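You operate a simulated robot arm through the tools that you are given. There is no shell and no other tool. Be economical: measure what you need, move in short steps, check, and stop when the job is done.

Carry out the task below with a simulated robot arm. There is one attempt and no reset: what you move stays moved.

TASK
Fetch the tin labelled "Cream polish" from the top of the sideboard and set it on the green coaster. Then take the waxing cloth and leave it on top of the yellow tub.
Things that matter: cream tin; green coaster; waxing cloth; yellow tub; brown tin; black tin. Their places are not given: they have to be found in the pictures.

It is judged by the outcome, as a careful person would: the job done as asked, and still so three seconds after it is handed in. It fails if anything else is knocked over, pushed out of place, dropped, spilled or broken.

THE ROBOT
A 7-joint arm with a two-finger parallel gripper, fixed in place. Base frame: the origin is at the foot of the arm, x ahead of it, y to its left, z up; the work surface is at about z = -0.001. Lengths are in m, angles in rad, forces in N, time in s.
With the tool pointing down near the work surface it reaches from about 0.24 to 0.62 m from the base axis. Its first joint turns from -1.152 to 1.152 rad. Payload 2.6 kg.
Tool frame: the origin (TCP) lies between the finger pads and is the grasp point; the fingertips stand 0.03 m ahead of it; z points along the fingers, y is the line along which they close. The gripper opens to 0.094 m. The fingers are 0.028 m wide and 0.01 m thick; the gripper's body (0.05 by 0.096 m) begins 0.055 m behind the TCP.
Orientation is told as [roll, pitch, yaw] about the base's x, y, z axes, in that order, counted from this pose: with the fingers straight down and closing along the base's y, the tool's x points along the base's -x, its y along +y and its z along -z.

THE INTERFACE
- The arm moves only by the tool apply_moves. Its argument "motion" is text: rows parted by semicolons, each of 7 numbers parted by spaces: the shift along the tool's x, y, z in m, then the turn, a rotation vector about the tool's x, y, z in rad, then the gripper command, from -1 (fully open) to 1 (shut), values between in proportion. In form: x y z rx ry rz hand; .... A call has 1 to 20 rows; each row shifts and turns the commanded pose from where the row before left it, along the tool's axes as they then stand. A row lasts 0.2 s, in which the tool goes at most 0.05 m and 0.15 rad; a call with a longer step from one row to the next is refused whole, and so is a gripper value outside its range. A pose out of reach is approached as far as the arm can. The call stops where the force on the tool passes 40 N (or 10 N more than at its start, if that is more) or the arm is blocked; 0.2 s more then pass. The fingers move at their own pace (about 0.072 m/s each) and stop on an object; they squeeze with about 31 N. The grip force told is the motor's: it shows also when the fingers shut on nothing. Time passes only in rows, and 0.2 s behind the last, so rows that do not move let the fingers close. It gives the time, the measured TCP pose, the force on the tool (base axes), the opening and the grip force at its end, in the units of the frame above (readings bear some noise).
- Cameras (640 x 400 px; columns grow to the right, rows downward): "scene" is fixed at [0.0469, 0.4574, 0.5475]; the picture's right is [-0.57, -0.82, 0.00], its down [-0.59, 0.41, -0.69] and it looks along [0.57, -0.39, -0.72] (base axes); focal length 293 px, centre (320, 200). "wrist" rides on the gripper at [-0.037, 0, -0.058] in the tool frame; the picture's right is [0.00, -1.00, 0.00], its down [0.97, 0.00, -0.24] and it looks along [0.24, 0.00, 0.97] (tool axes); focal length 218 px, centre (320, 200).
- grab_frame(camera): a new picture of that camera. No time passes.
- probe_pixels(camera, pixels): there is no depth. For up to 12 entries [column, row, z] of the newest picture of that camera ("zoom" is the newest enlarged one), the place [x, y] in the base frame at which the ray of that pixel passes the height z, good to about 0.002 m. No time passes.
- inspect(camera, box): a new picture of the part [left, top, right, bottom] of that camera's present view, enlarged. No time passes.
- job_done(): hands the job in; it is judged then, once.

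Work in short steps. Measure before you move; look again where a grasp or a placing could have gone wrong, and mend it. You have 80 turns and 54 pictures in all, the two below and enlarged ones among them. Open the gripper and draw the arm clear of the work before you hand the job in, unless the task says otherwise; then end with one line.

The tools are called by a JSON object that holds its "fn" and its "kwargs". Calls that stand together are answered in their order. apply_moves: Moves the arm, as the interface text tells. Its arguments: {"type":"object","properties":{"motion":{"type":"string"}},"required":["motion"]} The other tools are called the same way: grab_frame (camera) takes a picture; probe_pixels (camera, pixels) gives the place at which the rays of pixels pass given heights; inspect (camera, box) takes an enlarged picture of a part of a camera's view; job_done () hands the job in.

At the start:

```text
time: 0.0
eef_pos: [0.2939, 0.3088, 0.2686]
ee_rot: [0.0, 0.001, 0.0]
force: [0.1, 0.2, -0.7]
grip_width: 0.094
grip_force: 0.0
```

scene: 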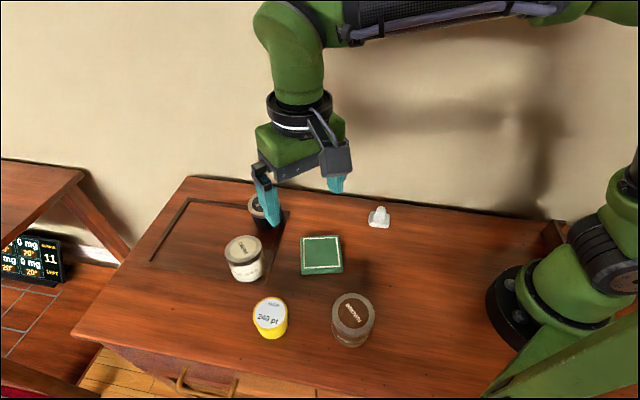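
wrist: 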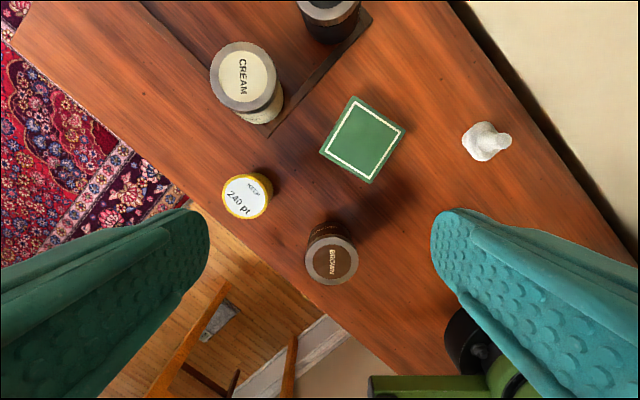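

The pictures show the cream tin at about (244,258), the coaster at (321,255), the cloth at (379,217) and the yellow tub at (270,318). I'll enlarge them to measure.

{"fn": "inspect", "kwargs": {"camera": "scene", "box": [200, 180, 420, 360]}}

{"fn": "inspect", "kwargs": {"camera": "wrist", "box": [180, 0, 540, 300]}}

```text
2.22 times, centred on (310, 270) of scene
```

zoom: 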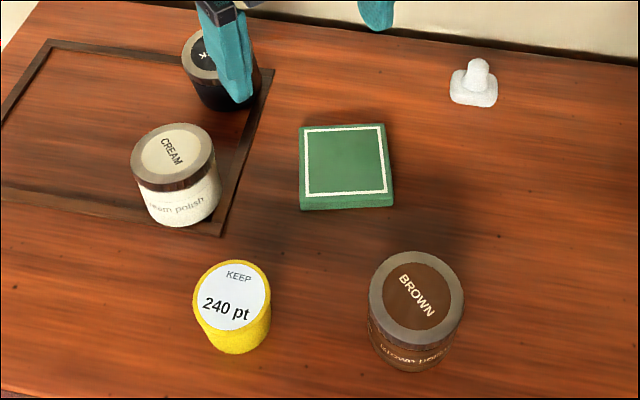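

```text
1.33 times, centred on (360, 150) of wrist
```

zoom: 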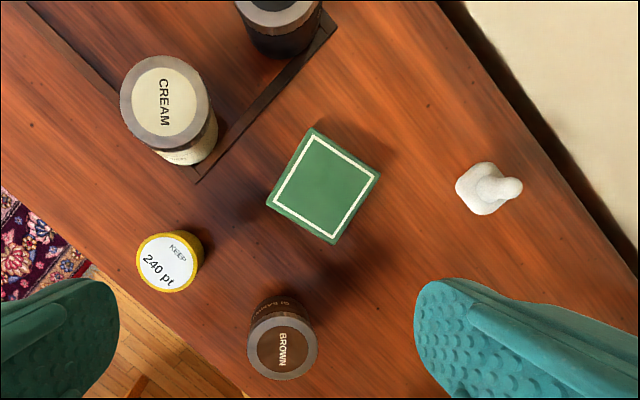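

I'll probe the tops and bases at several heights in both views, to find the heights by agreement.

{"fn": "probe_pixels", "kwargs": {"camera": "scene", "pixels": [[243.3, 247.5, 0.05], [243.3, 247.5, 0.07], [271, 312, 0.03], [271, 312, 0.05], [353, 309.5, 0.05], [353, 309.5, 0.07], [321, 250.5, 0.0], [321, 250.5, 0.02], [381, 209, 0.03], [381, 209, 0.05], [379, 223, 0.0], [260, 204, 0.05]]}}

{"fn": "probe_pixels", "kwargs": {"camera": "wrist", "pixels": [[243.7, 77.2, 0.05], [243.7, 77.2, 0.07], [245.5, 195.5, 0.03], [245.5, 195.5, 0.05], [331, 261, 0.05], [331, 261, 0.07], [362.5, 138, 0.0], [362.5, 138, 0.02], [503, 140, 0.03], [503, 140, 0.05], [486, 142, 0.0], [330, 0, 0.05]]}}

```text
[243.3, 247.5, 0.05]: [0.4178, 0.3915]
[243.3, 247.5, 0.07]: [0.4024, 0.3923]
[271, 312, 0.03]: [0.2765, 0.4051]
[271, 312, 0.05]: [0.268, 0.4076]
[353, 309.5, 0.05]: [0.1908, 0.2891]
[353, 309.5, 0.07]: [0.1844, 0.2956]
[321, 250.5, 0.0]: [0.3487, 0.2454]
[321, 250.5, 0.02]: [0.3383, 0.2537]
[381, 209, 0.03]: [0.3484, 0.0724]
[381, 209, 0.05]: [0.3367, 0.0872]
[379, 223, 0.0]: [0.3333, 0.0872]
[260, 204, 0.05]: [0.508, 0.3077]
```

```text
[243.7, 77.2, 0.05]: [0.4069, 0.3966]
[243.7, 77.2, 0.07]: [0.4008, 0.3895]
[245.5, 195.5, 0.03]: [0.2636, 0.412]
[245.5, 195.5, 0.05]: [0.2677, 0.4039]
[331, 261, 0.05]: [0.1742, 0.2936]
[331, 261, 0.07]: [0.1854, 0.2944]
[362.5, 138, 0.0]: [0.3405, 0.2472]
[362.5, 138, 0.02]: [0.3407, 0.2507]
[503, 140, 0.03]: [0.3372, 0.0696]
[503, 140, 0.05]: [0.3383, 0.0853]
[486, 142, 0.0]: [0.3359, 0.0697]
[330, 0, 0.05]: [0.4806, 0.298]
```

The cream tin's top centre is about (0.400, 0.390, 0.072), the tub's top (0.268, 0.406, 0.05), the coaster's top (0.340, 0.250, about 0.018), and the cloth's knob (0.338, 0.086, 0.05). I'll move over the cream tin at z = 0.2 and look again.

{"fn": "apply_moves", "kwargs": {"motion": "-0.0212 0.0162 0.014 0 0 0 -1;-0.0212 0.0162 0.014 0 0 0 -1;-0.0212 0.0162 0.014 0 0 0 -1;-0.0212 0.0162 0.014 0 0 0 -1;-0.0212 0.0162 0.014 0 0 0 -1;0 0 0 0 0 0 -1;0 0 0 0 0 0 -1"}}

{"fn": "grab_frame", "kwargs": {"camera": "wrist"}}

{"fn": "inspect", "kwargs": {"camera": "scene", "box": [190, 180, 350, 300]}}

```text
time: 1.6
eef_pos: [0.3992, 0.3914, 0.1976]
ee_rot: [0.001, 0.001, 0.0]
force: [0.2, 0.8, -0.7]
grip_width: 0.0939
grip_force: 0.2
```

```text
49 pictures are left
```

wrist: 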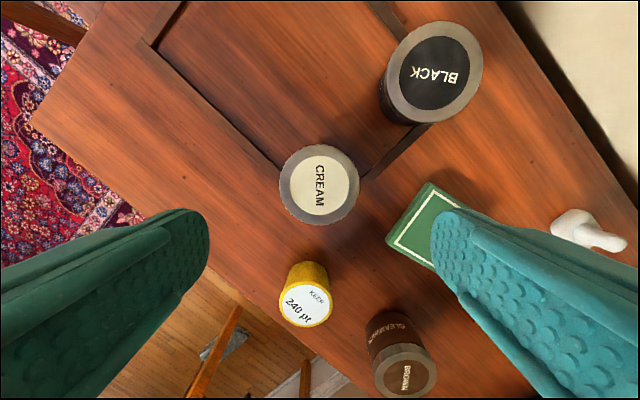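

```text
3.33 times, centred on (270, 240) of scene
```

zoom: 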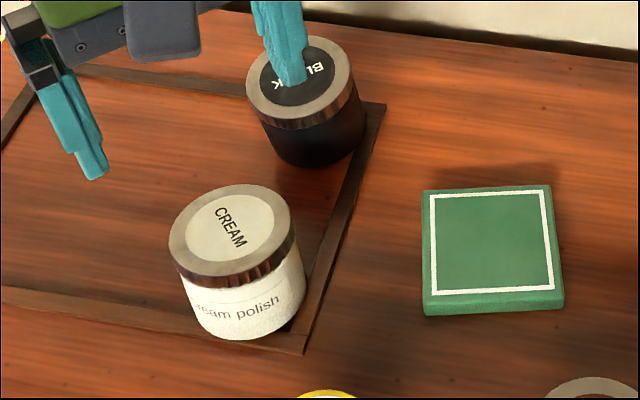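

The tin's lid is at about (319,184) in the wrist view. I'll probe its edges, the frame, and the black tin.

{"fn": "probe_pixels", "kwargs": {"camera": "wrist", "pixels": [[279, 185, 0.072], [359.5, 185, 0.072], [319, 144, 0.072], [319, 224, 0.072], [385, 165, 0.0], [270, 160, 0.0], [434, 73, 0.07], [480, 73, 0.07]]}}

{"fn": "probe_pixels", "kwargs": {"camera": "zoom", "pixels": [[300, 355, 0.0], [345, 235, 0.0], [247, 339, 0.0], [235, 237, 0.072], [305, 290, 0.01], [425, 189, 0.018], [550, 186, 0.018], [562, 290, 0.018], [426, 303, 0.018]]}}

```text
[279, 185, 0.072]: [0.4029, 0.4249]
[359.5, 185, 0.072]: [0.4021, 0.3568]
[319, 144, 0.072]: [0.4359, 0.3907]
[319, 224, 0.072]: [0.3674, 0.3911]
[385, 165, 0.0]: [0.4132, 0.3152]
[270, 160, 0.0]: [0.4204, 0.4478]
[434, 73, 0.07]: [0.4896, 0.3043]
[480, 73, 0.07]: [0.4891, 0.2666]
```

```text
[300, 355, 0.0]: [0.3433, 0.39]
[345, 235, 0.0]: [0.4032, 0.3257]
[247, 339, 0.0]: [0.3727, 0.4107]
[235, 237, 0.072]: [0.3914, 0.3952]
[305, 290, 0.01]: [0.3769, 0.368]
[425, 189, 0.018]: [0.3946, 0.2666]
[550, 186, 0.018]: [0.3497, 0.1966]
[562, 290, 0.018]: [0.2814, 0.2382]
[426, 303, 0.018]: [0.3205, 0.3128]
```

The lid is 0.069 m across, centred at (0.402, 0.391). The frame strip lies near y ≈ 0.325, so I'll keep the fingertips above it and descend to TCP z ≈ 0.046.

{"fn": "apply_moves", "kwargs": {"motion": "-0.003 0 0.025 0 0 0 -1;0 0 0.025 0 0 0 -1;0 0 0.025 0 0 0 -1;0 0 0.025 0 0 0 -1;0 0 0.025 0 0 0 -1;0 0 0.025 0 0 0 -1;0 0 0 0 0 0 -1"}}

{"fn": "inspect", "kwargs": {"camera": "scene", "box": [190, 180, 350, 300]}}

{"fn": "grab_frame", "kwargs": {"camera": "wrist"}}

```text
time: 3.2
eef_pos: [0.4037, 0.3904, 0.0493]
ee_rot: [0.001, 0.0, -0.002]
force: [0.5, -0.5, -0.7]
grip_width: 0.094
grip_force: 0.1
```

```text
3.33 times, centred on (270, 240) of scene
```

zoom: 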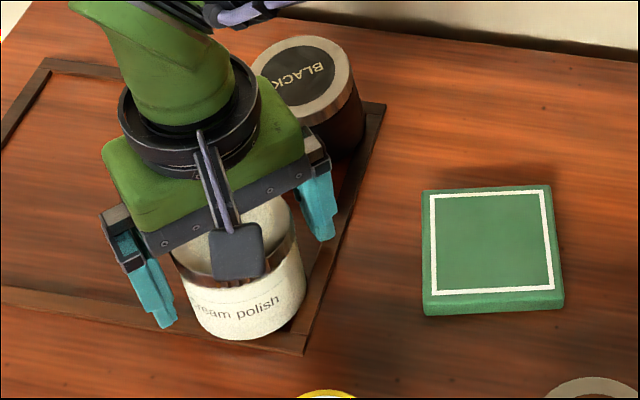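

```text
46 pictures are left
```

wrist: 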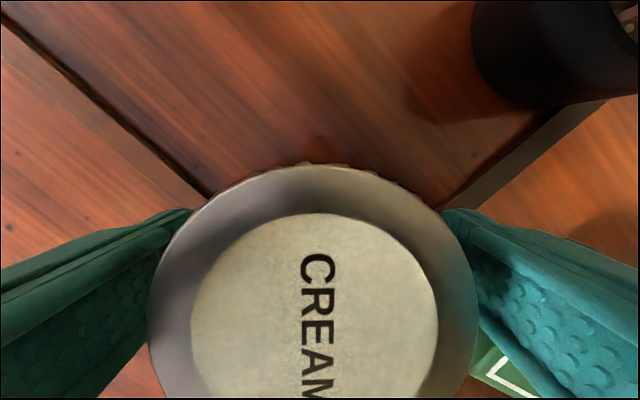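

The tin is centred between the fingers. I'll close, then lift a little.

{"fn": "apply_moves", "kwargs": {"motion": "0 0.001 0.003 0 0 0 -1;0 0 0 0 0 0 1;0 0 0 0 0 0 1;0 0 0 0 0 0 1;0 0 0 0 0 0 1"}}

{"fn": "apply_moves", "kwargs": {"motion": "0 0 -0.01 0 0 0 1;0 0 -0.02 0 0 0 1;0 0 -0.02 0 0 0 1;0 0 0 0 0 0 1"}}

{"fn": "grab_frame", "kwargs": {"camera": "scene"}}

```text
time: 4.4
eef_pos: [0.4024, 0.3898, 0.0455]
ee_rot: [0.0, 0.0, -0.001]
force: [-0.4, 0.7, 0.1]
grip_width: 0.0723
grip_force: 30.8
```

```text
time: 5.4
eef_pos: [0.4017, 0.3896, 0.094]
ee_rot: [0.0, 0.001, 0.001]
force: [-0.4, -0.5, -0.9]
grip_width: 0.0723
grip_force: 30.2
```

```text
45 pictures are left
```

scene: 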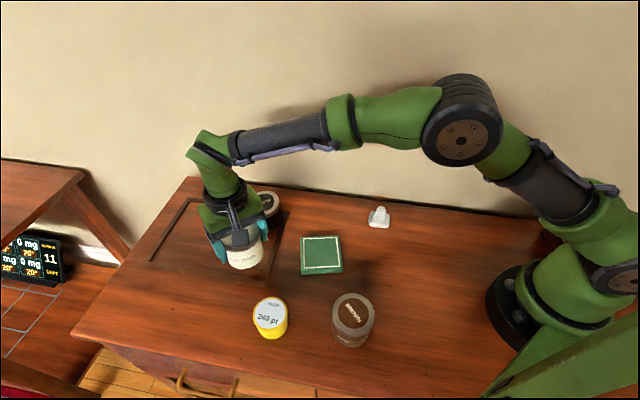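

The tin is held, with an opening of 0.072. I'll raise it a bit more and carry it over the coaster.

{"fn": "apply_moves", "kwargs": {"motion": "0 0 -0.02 0 0 0 1;0.0106 -0.0229 0 0 0 0 1;0.0106 -0.0229 0 0 0 0 1;0.0106 -0.0229 0 0 0 0 1;0.0106 -0.0229 0 0 0 0 1;0.0106 -0.0229 0 0 0 0 1;0.0106 -0.0229 0 0 0 0 1;0 0 0 0 0 0 1;0 0 0 0 0 0 1"}}

{"fn": "inspect", "kwargs": {"camera": "scene", "box": [230, 160, 410, 295]}}

{"fn": "grab_frame", "kwargs": {"camera": "wrist"}}

```text
time: 7.4
eef_pos: [0.339, 0.253, 0.1157]
ee_rot: [0.001, 0.001, 0.001]
force: [-0.1, 0.0, -1.0]
grip_width: 0.0722
grip_force: 31.1
```

```text
2.96 times, centred on (320, 228) of scene
```

zoom: 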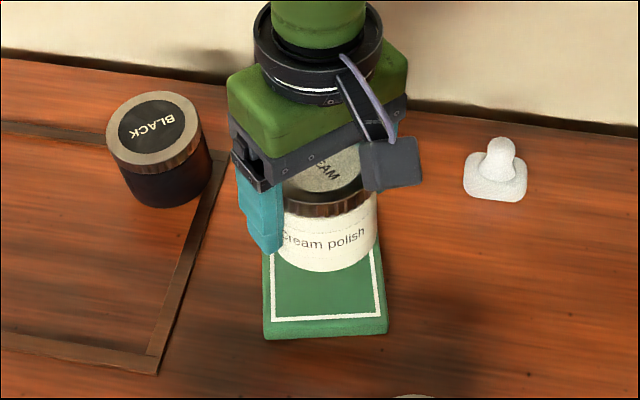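

```text
43 pictures are left
```

wrist: 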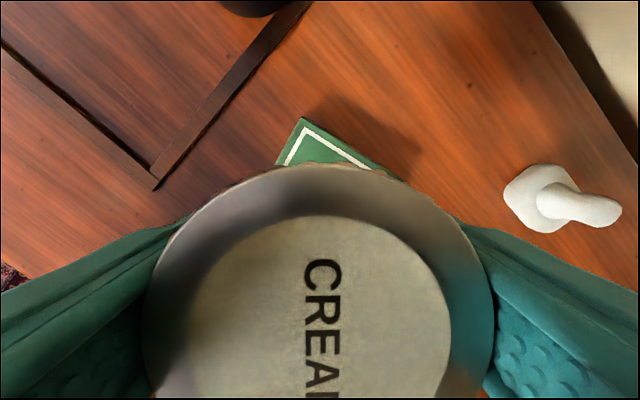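

The whole tin hangs in the grip and sits centred over the coaster. I'll lower it to just above and then feel for contact.

{"fn": "apply_moves", "kwargs": {"motion": "0 0.0 0.015 0 0 0 1;0 0 0.015 0 0 0 1;0 0 0.012 0 0 0 1;0 0 0.005 0 0 0 1;0 0 0.002 0 0 0 1;0 0 0 0 0 0 1"}}

{"fn": "inspect", "kwargs": {"camera": "scene", "box": [260, 190, 380, 290]}}

```text
time: 8.8
eef_pos: [0.3382, 0.2529, 0.0638]
ee_rot: [0.0, 0.0, -0.002]
force: [0.1, -0.3, -1.6]
grip_width: 0.0722
grip_force: 30.6
```

```text
4.00 times, centred on (320, 240) of scene
```

zoom: 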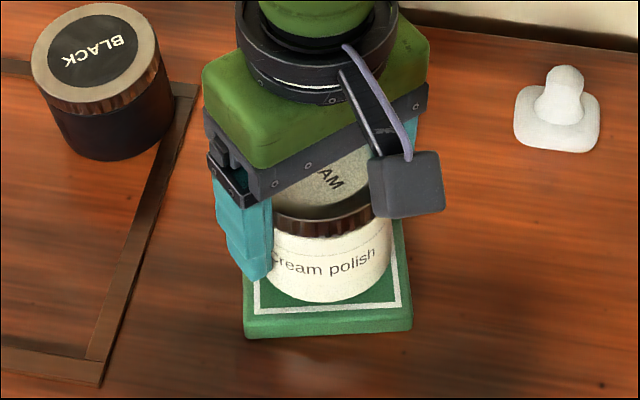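

Nearly down and nicely centred. I'll feel downward 2 mm at a time.

{"fn": "apply_moves", "kwargs": {"motion": "0 0 0.002 0 0 0 1;0 0 0 0 0 0 1"}}

{"fn": "apply_moves", "kwargs": {"motion": "0 0 0.0015 0 0 0 1;0 0 0 0 0 0 1"}}

```text
time: 9.4
eef_pos: [0.34, 0.2544, 0.0636]
ee_rot: [0.001, 0.0, -0.002]
force: [1.0, 0.1, -0.9]
grip_width: 0.0724
grip_force: 31.1
```

```text
time: 10.0
eef_pos: [0.3387, 0.2526, 0.0624]
ee_rot: [0.0, -0.001, 0.002]
force: [-0.1, -0.7, -1.3]
grip_width: 0.0721
grip_force: 30.9
```

{"fn": "apply_moves", "kwargs": {"motion": "0 0 0.0015 0 0 0 1;0 0 0 0 0 0 1"}}

{"fn": "apply_moves", "kwargs": {"motion": "0 0 0.0015 0 0 0 1;0 0 0 0 0 0 1"}}

{"fn": "inspect", "kwargs": {"camera": "scene", "box": [260, 190, 380, 290]}}

```text
time: 10.6
eef_pos: [0.3391, 0.2532, 0.0607]
ee_rot: [-0.001, 0.0, -0.002]
force: [-0.9, 0.1, -1.6]
grip_width: 0.0723
grip_force: 30.5
```

```text
time: 11.2
eef_pos: [0.3385, 0.2538, 0.0609]
ee_rot: [0.002, -0.002, -0.003]
force: [-3.7, -1.4, 10.0]
grip_width: 0.072
grip_force: 30.9
```

```text
4.00 times, centred on (320, 240) of scene
```

zoom: 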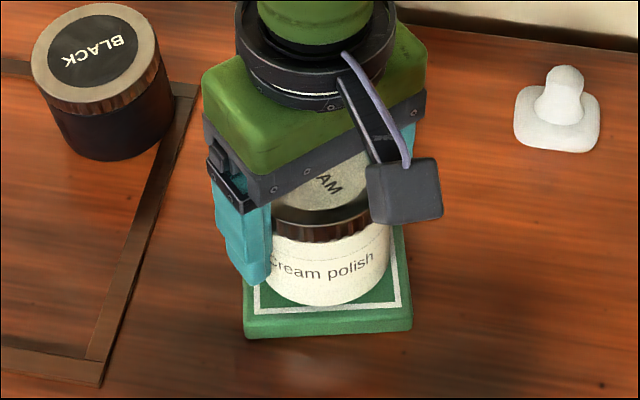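

Contact (10 N upward) at z ≈ 0.061. I'll open the gripper, then rise straight up.

{"fn": "apply_moves", "kwargs": {"motion": "0 0 -0.001 0 0 0 1;0 0 0 0 0 0 0.7;0 0 0 0 0 0 -1;0 0 0 0 0 0 -1;0 0 0 0 0 0 -1;0 0 -0.01 0 0 0 -1;0 0 -0.03 0 0 0 -1;0 0 -0.04 0 0 0 -1;0 0 -0.04 0 0 0 -1;0 0 0 0 0 0 -1"}}

{"fn": "inspect", "kwargs": {"camera": "scene", "box": [230, 160, 410, 295]}}

{"fn": "grab_frame", "kwargs": {"camera": "wrist"}}

```text
time: 13.4
eef_pos: [0.3371, 0.2537, 0.1803]
ee_rot: [0.0, -0.001, 0.0]
force: [0.3, -0.3, 0.6]
grip_width: 0.0939
grip_force: 0.2
```

```text
2.96 times, centred on (320, 228) of scene
```

zoom: 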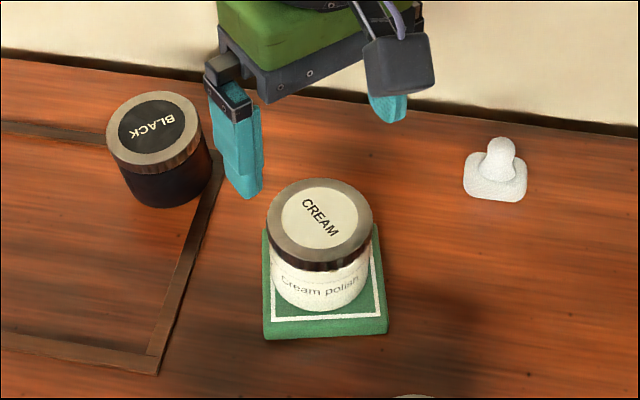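

```text
39 pictures are left
```

wrist: 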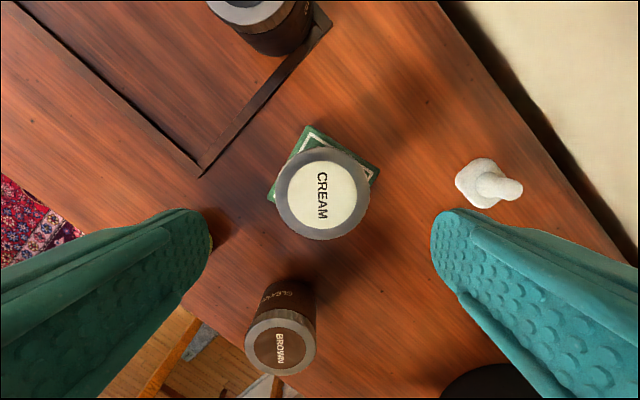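

The tin is standing on the coaster. Next I'll go over the cloth at z = 0.18 and look.

{"fn": "apply_moves", "kwargs": {"motion": "0 -0.0345 0 0 0 0 -1;0 -0.0345 0 0 0 0 -1;0 -0.0345 0 0 0 0 -1;0 -0.0345 0 0 0 0 -1;0 -0.0345 0 0 0 0 -1;0 0 0.03 0 0 0 -1;0 0 0 0 0 0 -1"}}

{"fn": "inspect", "kwargs": {"camera": "wrist", "box": [240, 110, 400, 210]}}

{"fn": "inspect", "kwargs": {"camera": "scene", "box": [340, 180, 420, 240]}}

```text
time: 15.0
eef_pos: [0.3383, 0.0803, 0.1502]
ee_rot: [0.0, 0.0, -0.002]
force: [-0.1, 0.1, -0.4]
grip_width: 0.0938
grip_force: 0.1
```

```text
4.00 times, centred on (320, 160) of wrist
```

zoom: 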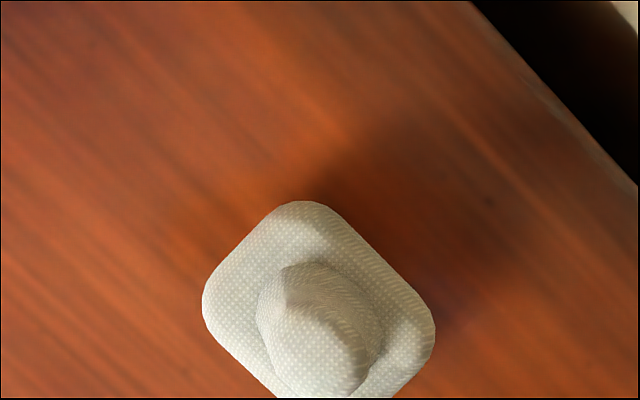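

```text
6.67 times, centred on (380, 210) of scene
```

zoom: 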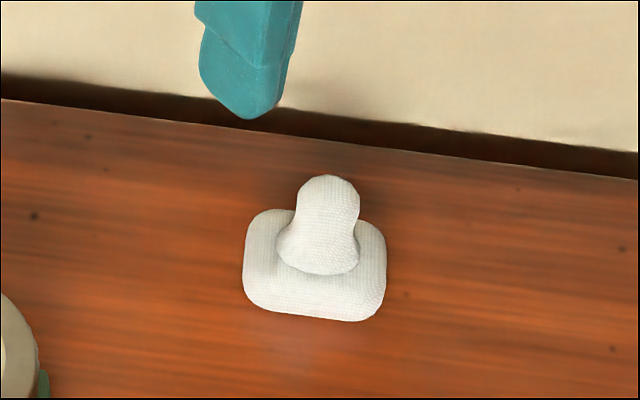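

{"fn": "probe_pixels", "kwargs": {"camera": "wrist", "pixels": [[319, 187, 0.01], [320.5, 198, 0.04], [320.5, 198, 0.05], [305, 185, 0.03], [335, 195, 0.03], [290, 187, 0.01], [348.5, 193, 0.01], [317, 160.5, 0.01]]}}

{"fn": "probe_pixels", "kwargs": {"camera": "zoom", "pixels": [[316, 264, 0.01], [325, 205, 0.04], [328, 190, 0.045], [298, 195, 0.04], [360, 200, 0.04], [278, 250, 0.02], [358, 260, 0.02], [329, 175, 0.05]]}}

{"fn": "grab_frame", "kwargs": {"camera": "wrist"}}

```text
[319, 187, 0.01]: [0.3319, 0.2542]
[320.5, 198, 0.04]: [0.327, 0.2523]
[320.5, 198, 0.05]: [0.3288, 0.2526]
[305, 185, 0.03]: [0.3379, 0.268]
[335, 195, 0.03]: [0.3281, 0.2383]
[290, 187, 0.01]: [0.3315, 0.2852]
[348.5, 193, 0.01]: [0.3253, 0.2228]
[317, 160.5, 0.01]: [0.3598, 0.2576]
```

```text
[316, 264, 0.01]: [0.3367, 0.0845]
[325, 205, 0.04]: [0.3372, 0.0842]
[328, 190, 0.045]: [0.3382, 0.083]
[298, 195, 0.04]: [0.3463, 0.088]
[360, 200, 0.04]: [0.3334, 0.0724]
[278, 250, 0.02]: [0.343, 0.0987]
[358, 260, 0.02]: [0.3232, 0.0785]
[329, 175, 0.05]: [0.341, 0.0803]
```

```text
36 pictures are left
```

wrist: 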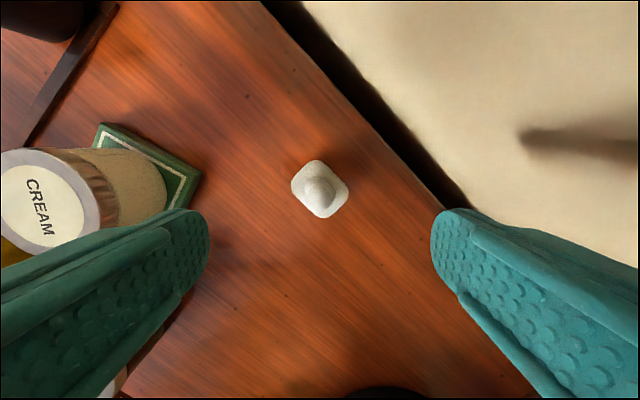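

{"fn": "probe_pixels", "kwargs": {"camera": "wrist", "pixels": [[319, 187, 0.01], [320.5, 198, 0.04], [320.5, 198, 0.05], [305, 187, 0.02], [335, 192, 0.02], [290, 187, 0.008], [348.5, 193, 0.008], [317, 160.5, 0.008]]}}

```text
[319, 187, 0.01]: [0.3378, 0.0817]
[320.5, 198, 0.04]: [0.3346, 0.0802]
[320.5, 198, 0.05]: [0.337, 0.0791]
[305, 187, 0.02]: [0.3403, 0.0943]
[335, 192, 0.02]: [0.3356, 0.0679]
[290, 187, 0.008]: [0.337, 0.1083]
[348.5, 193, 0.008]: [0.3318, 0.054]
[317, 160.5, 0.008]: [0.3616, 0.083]
```

The cloth's centre is about (0.337, 0.082), with its knob topping out at about 0.05. I'll descend to TCP z ≈ 0.052, which keeps the tips about 0.02 above the surface, and look before closing.

{"fn": "apply_moves", "kwargs": {"motion": "0.001 0.0015 0.025 0 0 0 -1;0 0 0.025 0 0 0 -1;0 0 0.025 0 0 0 -1;0 0 0.023 0 0 0 -1;0 0 0 0 0 0 -1"}}

{"fn": "grab_frame", "kwargs": {"camera": "wrist"}}

{"fn": "inspect", "kwargs": {"camera": "scene", "box": [340, 180, 420, 240]}}

```text
time: 16.2
eef_pos: [0.3386, 0.082, 0.0521]
ee_rot: [-0.001, -0.001, -0.002]
force: [0.1, -0.1, 0.4]
grip_width: 0.0941
grip_force: 0.1
```

```text
35 pictures are left
```

wrist: 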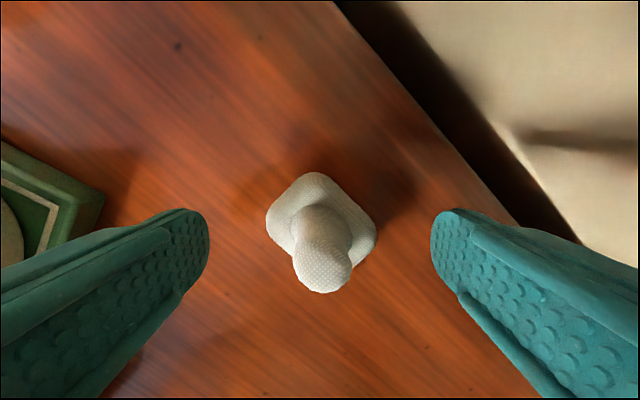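

```text
6.67 times, centred on (380, 210) of scene
```

zoom: 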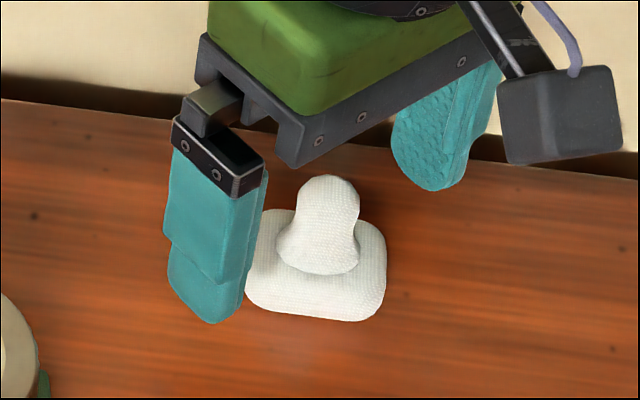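

The knob is midway between the fingers. Closing, then a small lift.

{"fn": "apply_moves", "kwargs": {"motion": "0 0 0.002 0 0 0 -1;0 0 0 0 0 0 1;0 0 0 0 0 0 1;0 0 0 0 0 0 1;0 0 0 0 0 0 1;0 0 0 0 0 0 1;0 0 0 0 0 0 1"}}

{"fn": "apply_moves", "kwargs": {"motion": "0 0 -0.01 0 0 0 1;0 0 -0.02 0 0 0 1;0 0 -0.02 0 0 0 1;0 0 -0.03 0 0 0 1;0 0 0 0 0 0 1"}}

{"fn": "inspect", "kwargs": {"camera": "scene", "box": [310, 140, 430, 240]}}

{"fn": "grab_frame", "kwargs": {"camera": "wrist"}}

```text
time: 17.8
eef_pos: [0.3379, 0.0815, 0.0499]
ee_rot: [-0.001, 0.001, 0.0]
force: [0.1, 0.4, 0.0]
grip_width: 0.0263
grip_force: 31.2
```

```text
time: 19.0
eef_pos: [0.3383, 0.0842, 0.1304]
ee_rot: [0.0, 0.001, 0.0]
force: [-0.4, -0.1, -0.1]
grip_width: 0.0261
grip_force: 31.3
```

```text
4.00 times, centred on (370, 190) of scene
```

zoom: 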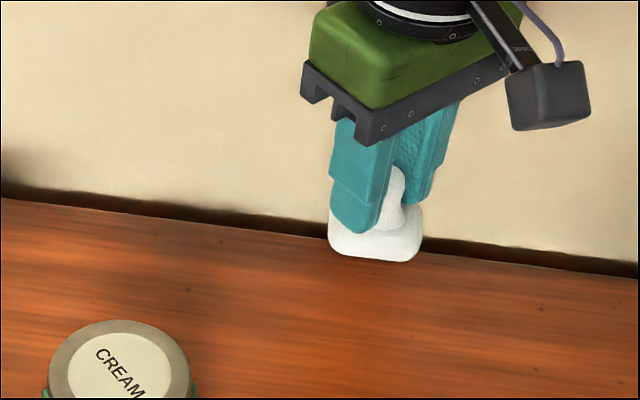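

```text
32 pictures are left
```

wrist: 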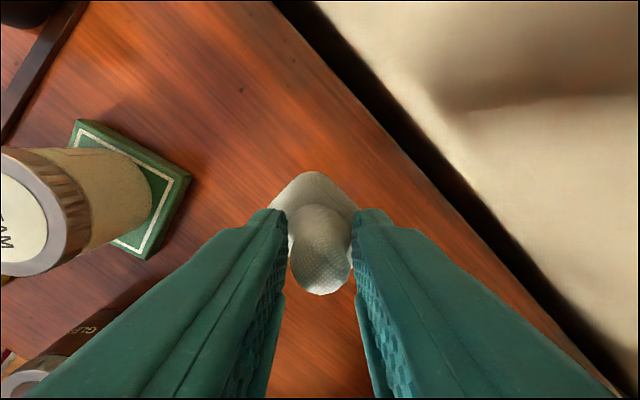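

The cloth is held. I'll rise to z ≈ 0.21, clear of the cream tin, and carry it over to the tub.

{"fn": "apply_moves", "kwargs": {"motion": "0 0 -0.025 0 0 0 1;0 0 -0.03 0 0 0 1;0 0 -0.025 0 0 0 1;0.00636 0.02927 0 0 0 0 1;0.00636 0.02927 0 0 0 0 1;0.00636 0.02927 0 0 0 0 1;0.00636 0.02927 0 0 0 0 1;0.00636 0.02927 0 0 0 0 1;0.00636 0.02927 0 0 0 0 1;0.00636 0.02927 0 0 0 0 1;0.00636 0.02927 0 0 0 0 1;0.00636 0.02927 0 0 0 0 1;0.00636 0.02927 0 0 0 0 1;0.00636 0.02927 0 0 0 0 1;0 0 0 0 0 0 1;0 0 0 0 0 0 1"}}

{"fn": "grab_frame", "kwargs": {"camera": "scene"}}

{"fn": "grab_frame", "kwargs": {"camera": "wrist"}}

```text
time: 22.4
eef_pos: [0.268, 0.4058, 0.2134]
ee_rot: [0.001, 0.0, -0.002]
force: [-0.7, -0.4, -0.4]
grip_width: 0.0262
grip_force: 31.2
```

```text
31 pictures are left
```

scene: 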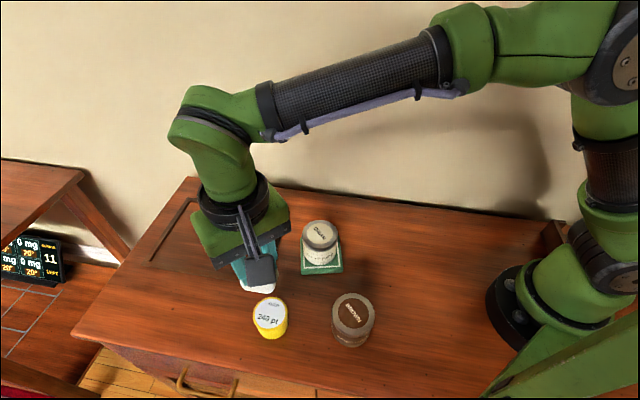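

```text
30 pictures are left
```

wrist: 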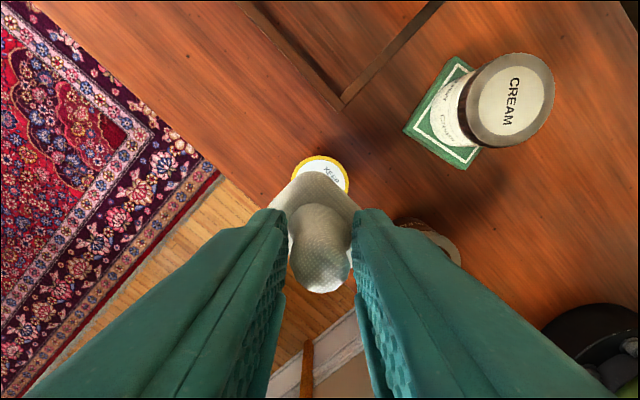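

The tub shows at about (320,185) in the wrist view. I'll check its centre.

{"fn": "probe_pixels", "kwargs": {"camera": "wrist", "pixels": [[320, 185, 0.05], [291, 183, 0.05], [349, 183, 0.05], [320, 156, 0.05]]}}

{"fn": "inspect", "kwargs": {"camera": "scene", "box": [210, 270, 330, 350]}}

{"fn": "probe_pixels", "kwargs": {"camera": "scene", "pixels": [[270.5, 312, 0.045], [270.5, 312, 0.05]]}}

```text
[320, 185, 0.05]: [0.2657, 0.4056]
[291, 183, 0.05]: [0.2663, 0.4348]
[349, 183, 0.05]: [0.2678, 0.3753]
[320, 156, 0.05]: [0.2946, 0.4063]
```

```text
5.00 times, centred on (270, 310) of scene
```

zoom: 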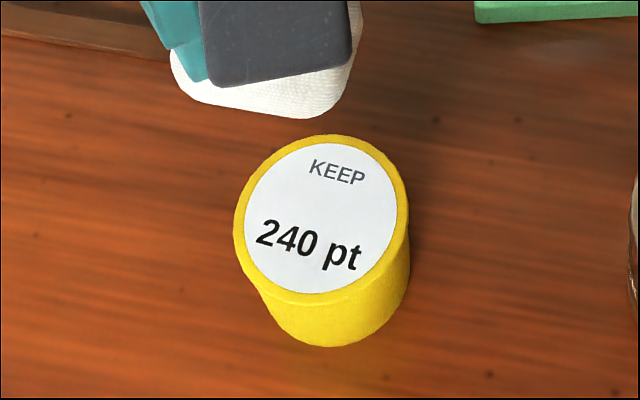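

```text
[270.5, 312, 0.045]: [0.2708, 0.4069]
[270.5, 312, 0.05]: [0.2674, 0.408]
```

The tub's centre (0.267, 0.406) is right under the TCP. I'll lower to z ≈ 0.113, just above its top.

{"fn": "apply_moves", "kwargs": {"motion": "0 0 0.025 0 0 0 1;0 0 0.025 0 0 0 1;0 0 0.025 0 0 0 1;0 0 0.015 0 0 0 1;0 0 0.01 0 0 0 1;0 0 0 0 0 0 1"}}

{"fn": "inspect", "kwargs": {"camera": "scene", "box": [210, 260, 330, 350]}}

```text
time: 23.8
eef_pos: [0.2681, 0.4061, 0.1107]
ee_rot: [0.001, 0.0, -0.002]
force: [0.0, 0.4, 0.0]
grip_width: 0.0261
grip_force: 31.0
```

```text
4.44 times, centred on (270, 305) of scene
```

zoom: 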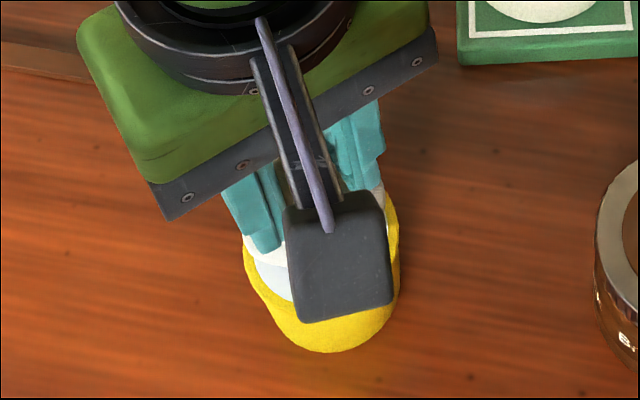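

Now feel downward in small steps.

{"fn": "apply_moves", "kwargs": {"motion": "0 0 0.004 0 0 0 1;0 0 0.002 0 0 0 1;0 0 0 0 0 0 1"}}

{"fn": "apply_moves", "kwargs": {"motion": "0 0 0.002 0 0 0 1;0 0 0 0 0 0 1"}}

{"fn": "apply_moves", "kwargs": {"motion": "0 0 0.0015 0 0 0 1;0 0 0 0 0 0 1"}}

```text
time: 24.6
eef_pos: [0.2685, 0.4051, 0.1045]
ee_rot: [0.001, 0.0, 0.0]
force: [0.1, -0.4, 0.3]
grip_width: 0.026
grip_force: 30.7
```

```text
time: 25.2
eef_pos: [0.2667, 0.4053, 0.1024]
ee_rot: [0.001, 0.0, 0.0]
force: [-0.1, 0.0, -1.3]
grip_width: 0.026
grip_force: 30.8
```

```text
time: 25.8
eef_pos: [0.2685, 0.4055, 0.1017]
ee_rot: [-0.001, -0.001, -0.003]
force: [0.2, -2.2, 3.2]
grip_width: 0.026
grip_force: 31.4
```

First contact (3 N) at z ≈ 0.1015. I'll open and rise straight up.

{"fn": "apply_moves", "kwargs": {"motion": "0 0 0 0 0 0 0.5;0 0 0 0 0 0 0.3;0 0 0 0 0 0 0;0 0 0 0 0 0 -0.5;0 0 0 0 0 0 -1;0 0 0 0 0 0 -1;0 0 0 0 0 0 -1;0 0 -0.01 0 0 0 -1;0 0 -0.03 0 0 0 -1;0 0 -0.04 0 0 0 -1;0 0 -0.04 0 0 0 -1;0 0 0 0 0 0 -1"}}

{"fn": "inspect", "kwargs": {"camera": "scene", "box": [210, 250, 330, 350]}}

{"fn": "grab_frame", "kwargs": {"camera": "wrist"}}

```text
time: 28.4
eef_pos: [0.2668, 0.4058, 0.2192]
ee_rot: [0.002, -0.002, -0.002]
force: [0.3, 0.2, 0.7]
grip_width: 0.094
grip_force: 0.1
```

```text
4.00 times, centred on (270, 300) of scene
```

zoom: 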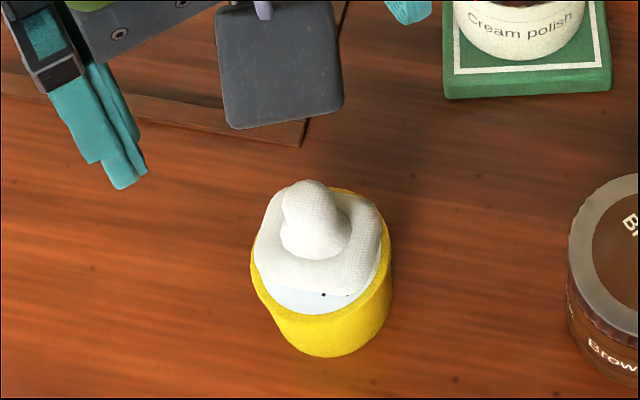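

```text
26 pictures are left
```

wrist: 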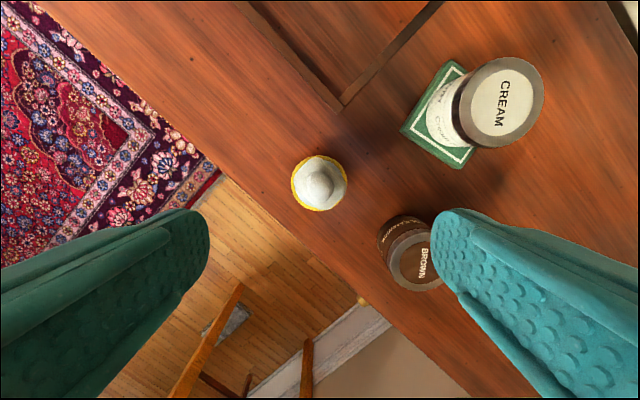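

The cloth rests on the tub. I'll draw the arm up and away, then take a last look.

{"fn": "apply_moves", "kwargs": {"motion": "0 0 -0.03 0 0 0 -1;0 0 -0.03 0 0 0 -1;0 -0.04 -0.01 0 0 0 -1;0 -0.04 0 0 0 0 -1;0 -0.04 0 0 0 0 -1;0 -0.04 0 0 0 0 -1;0 -0.04 0 0 0 0 -1;0 0 0 0 0 0 -1"}}

{"fn": "grab_frame", "kwargs": {"camera": "scene"}}

{"fn": "inspect", "kwargs": {"camera": "scene", "box": [200, 180, 420, 360]}}

```text
time: 30.2
eef_pos: [0.2675, 0.2054, 0.2911]
ee_rot: [0.001, 0.001, -0.001]
force: [0.5, -0.5, 0.4]
grip_width: 0.094
grip_force: 0.1
```

```text
25 pictures are left
```

scene: 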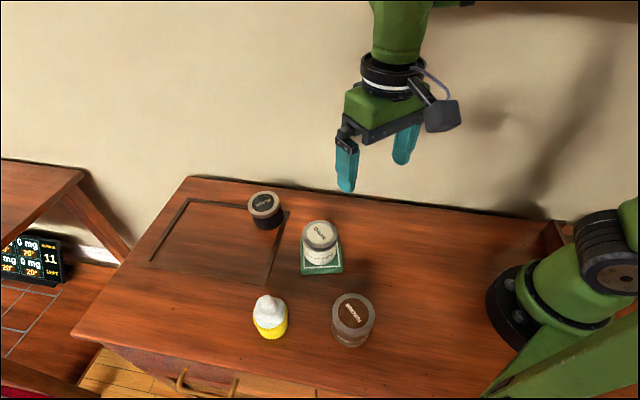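

```text
2.22 times, centred on (310, 270) of scene
```

zoom: 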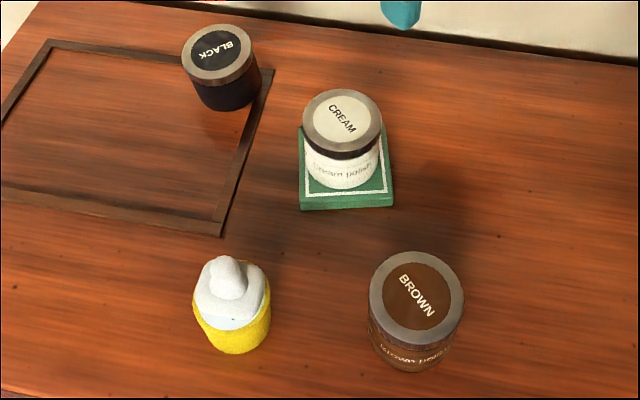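

The tin is on the coaster, the cloth is on the tub, nothing else has moved, and the gripper is open and clear. I'm handing the job in.

{"fn": "job_done", "kwargs": {}}

```text
The job is handed in.
```

The "Cream polish" tin is on the green coaster and the waxing cloth is on top of the yellow tub; in the last picture the brown and black tins had not moved.
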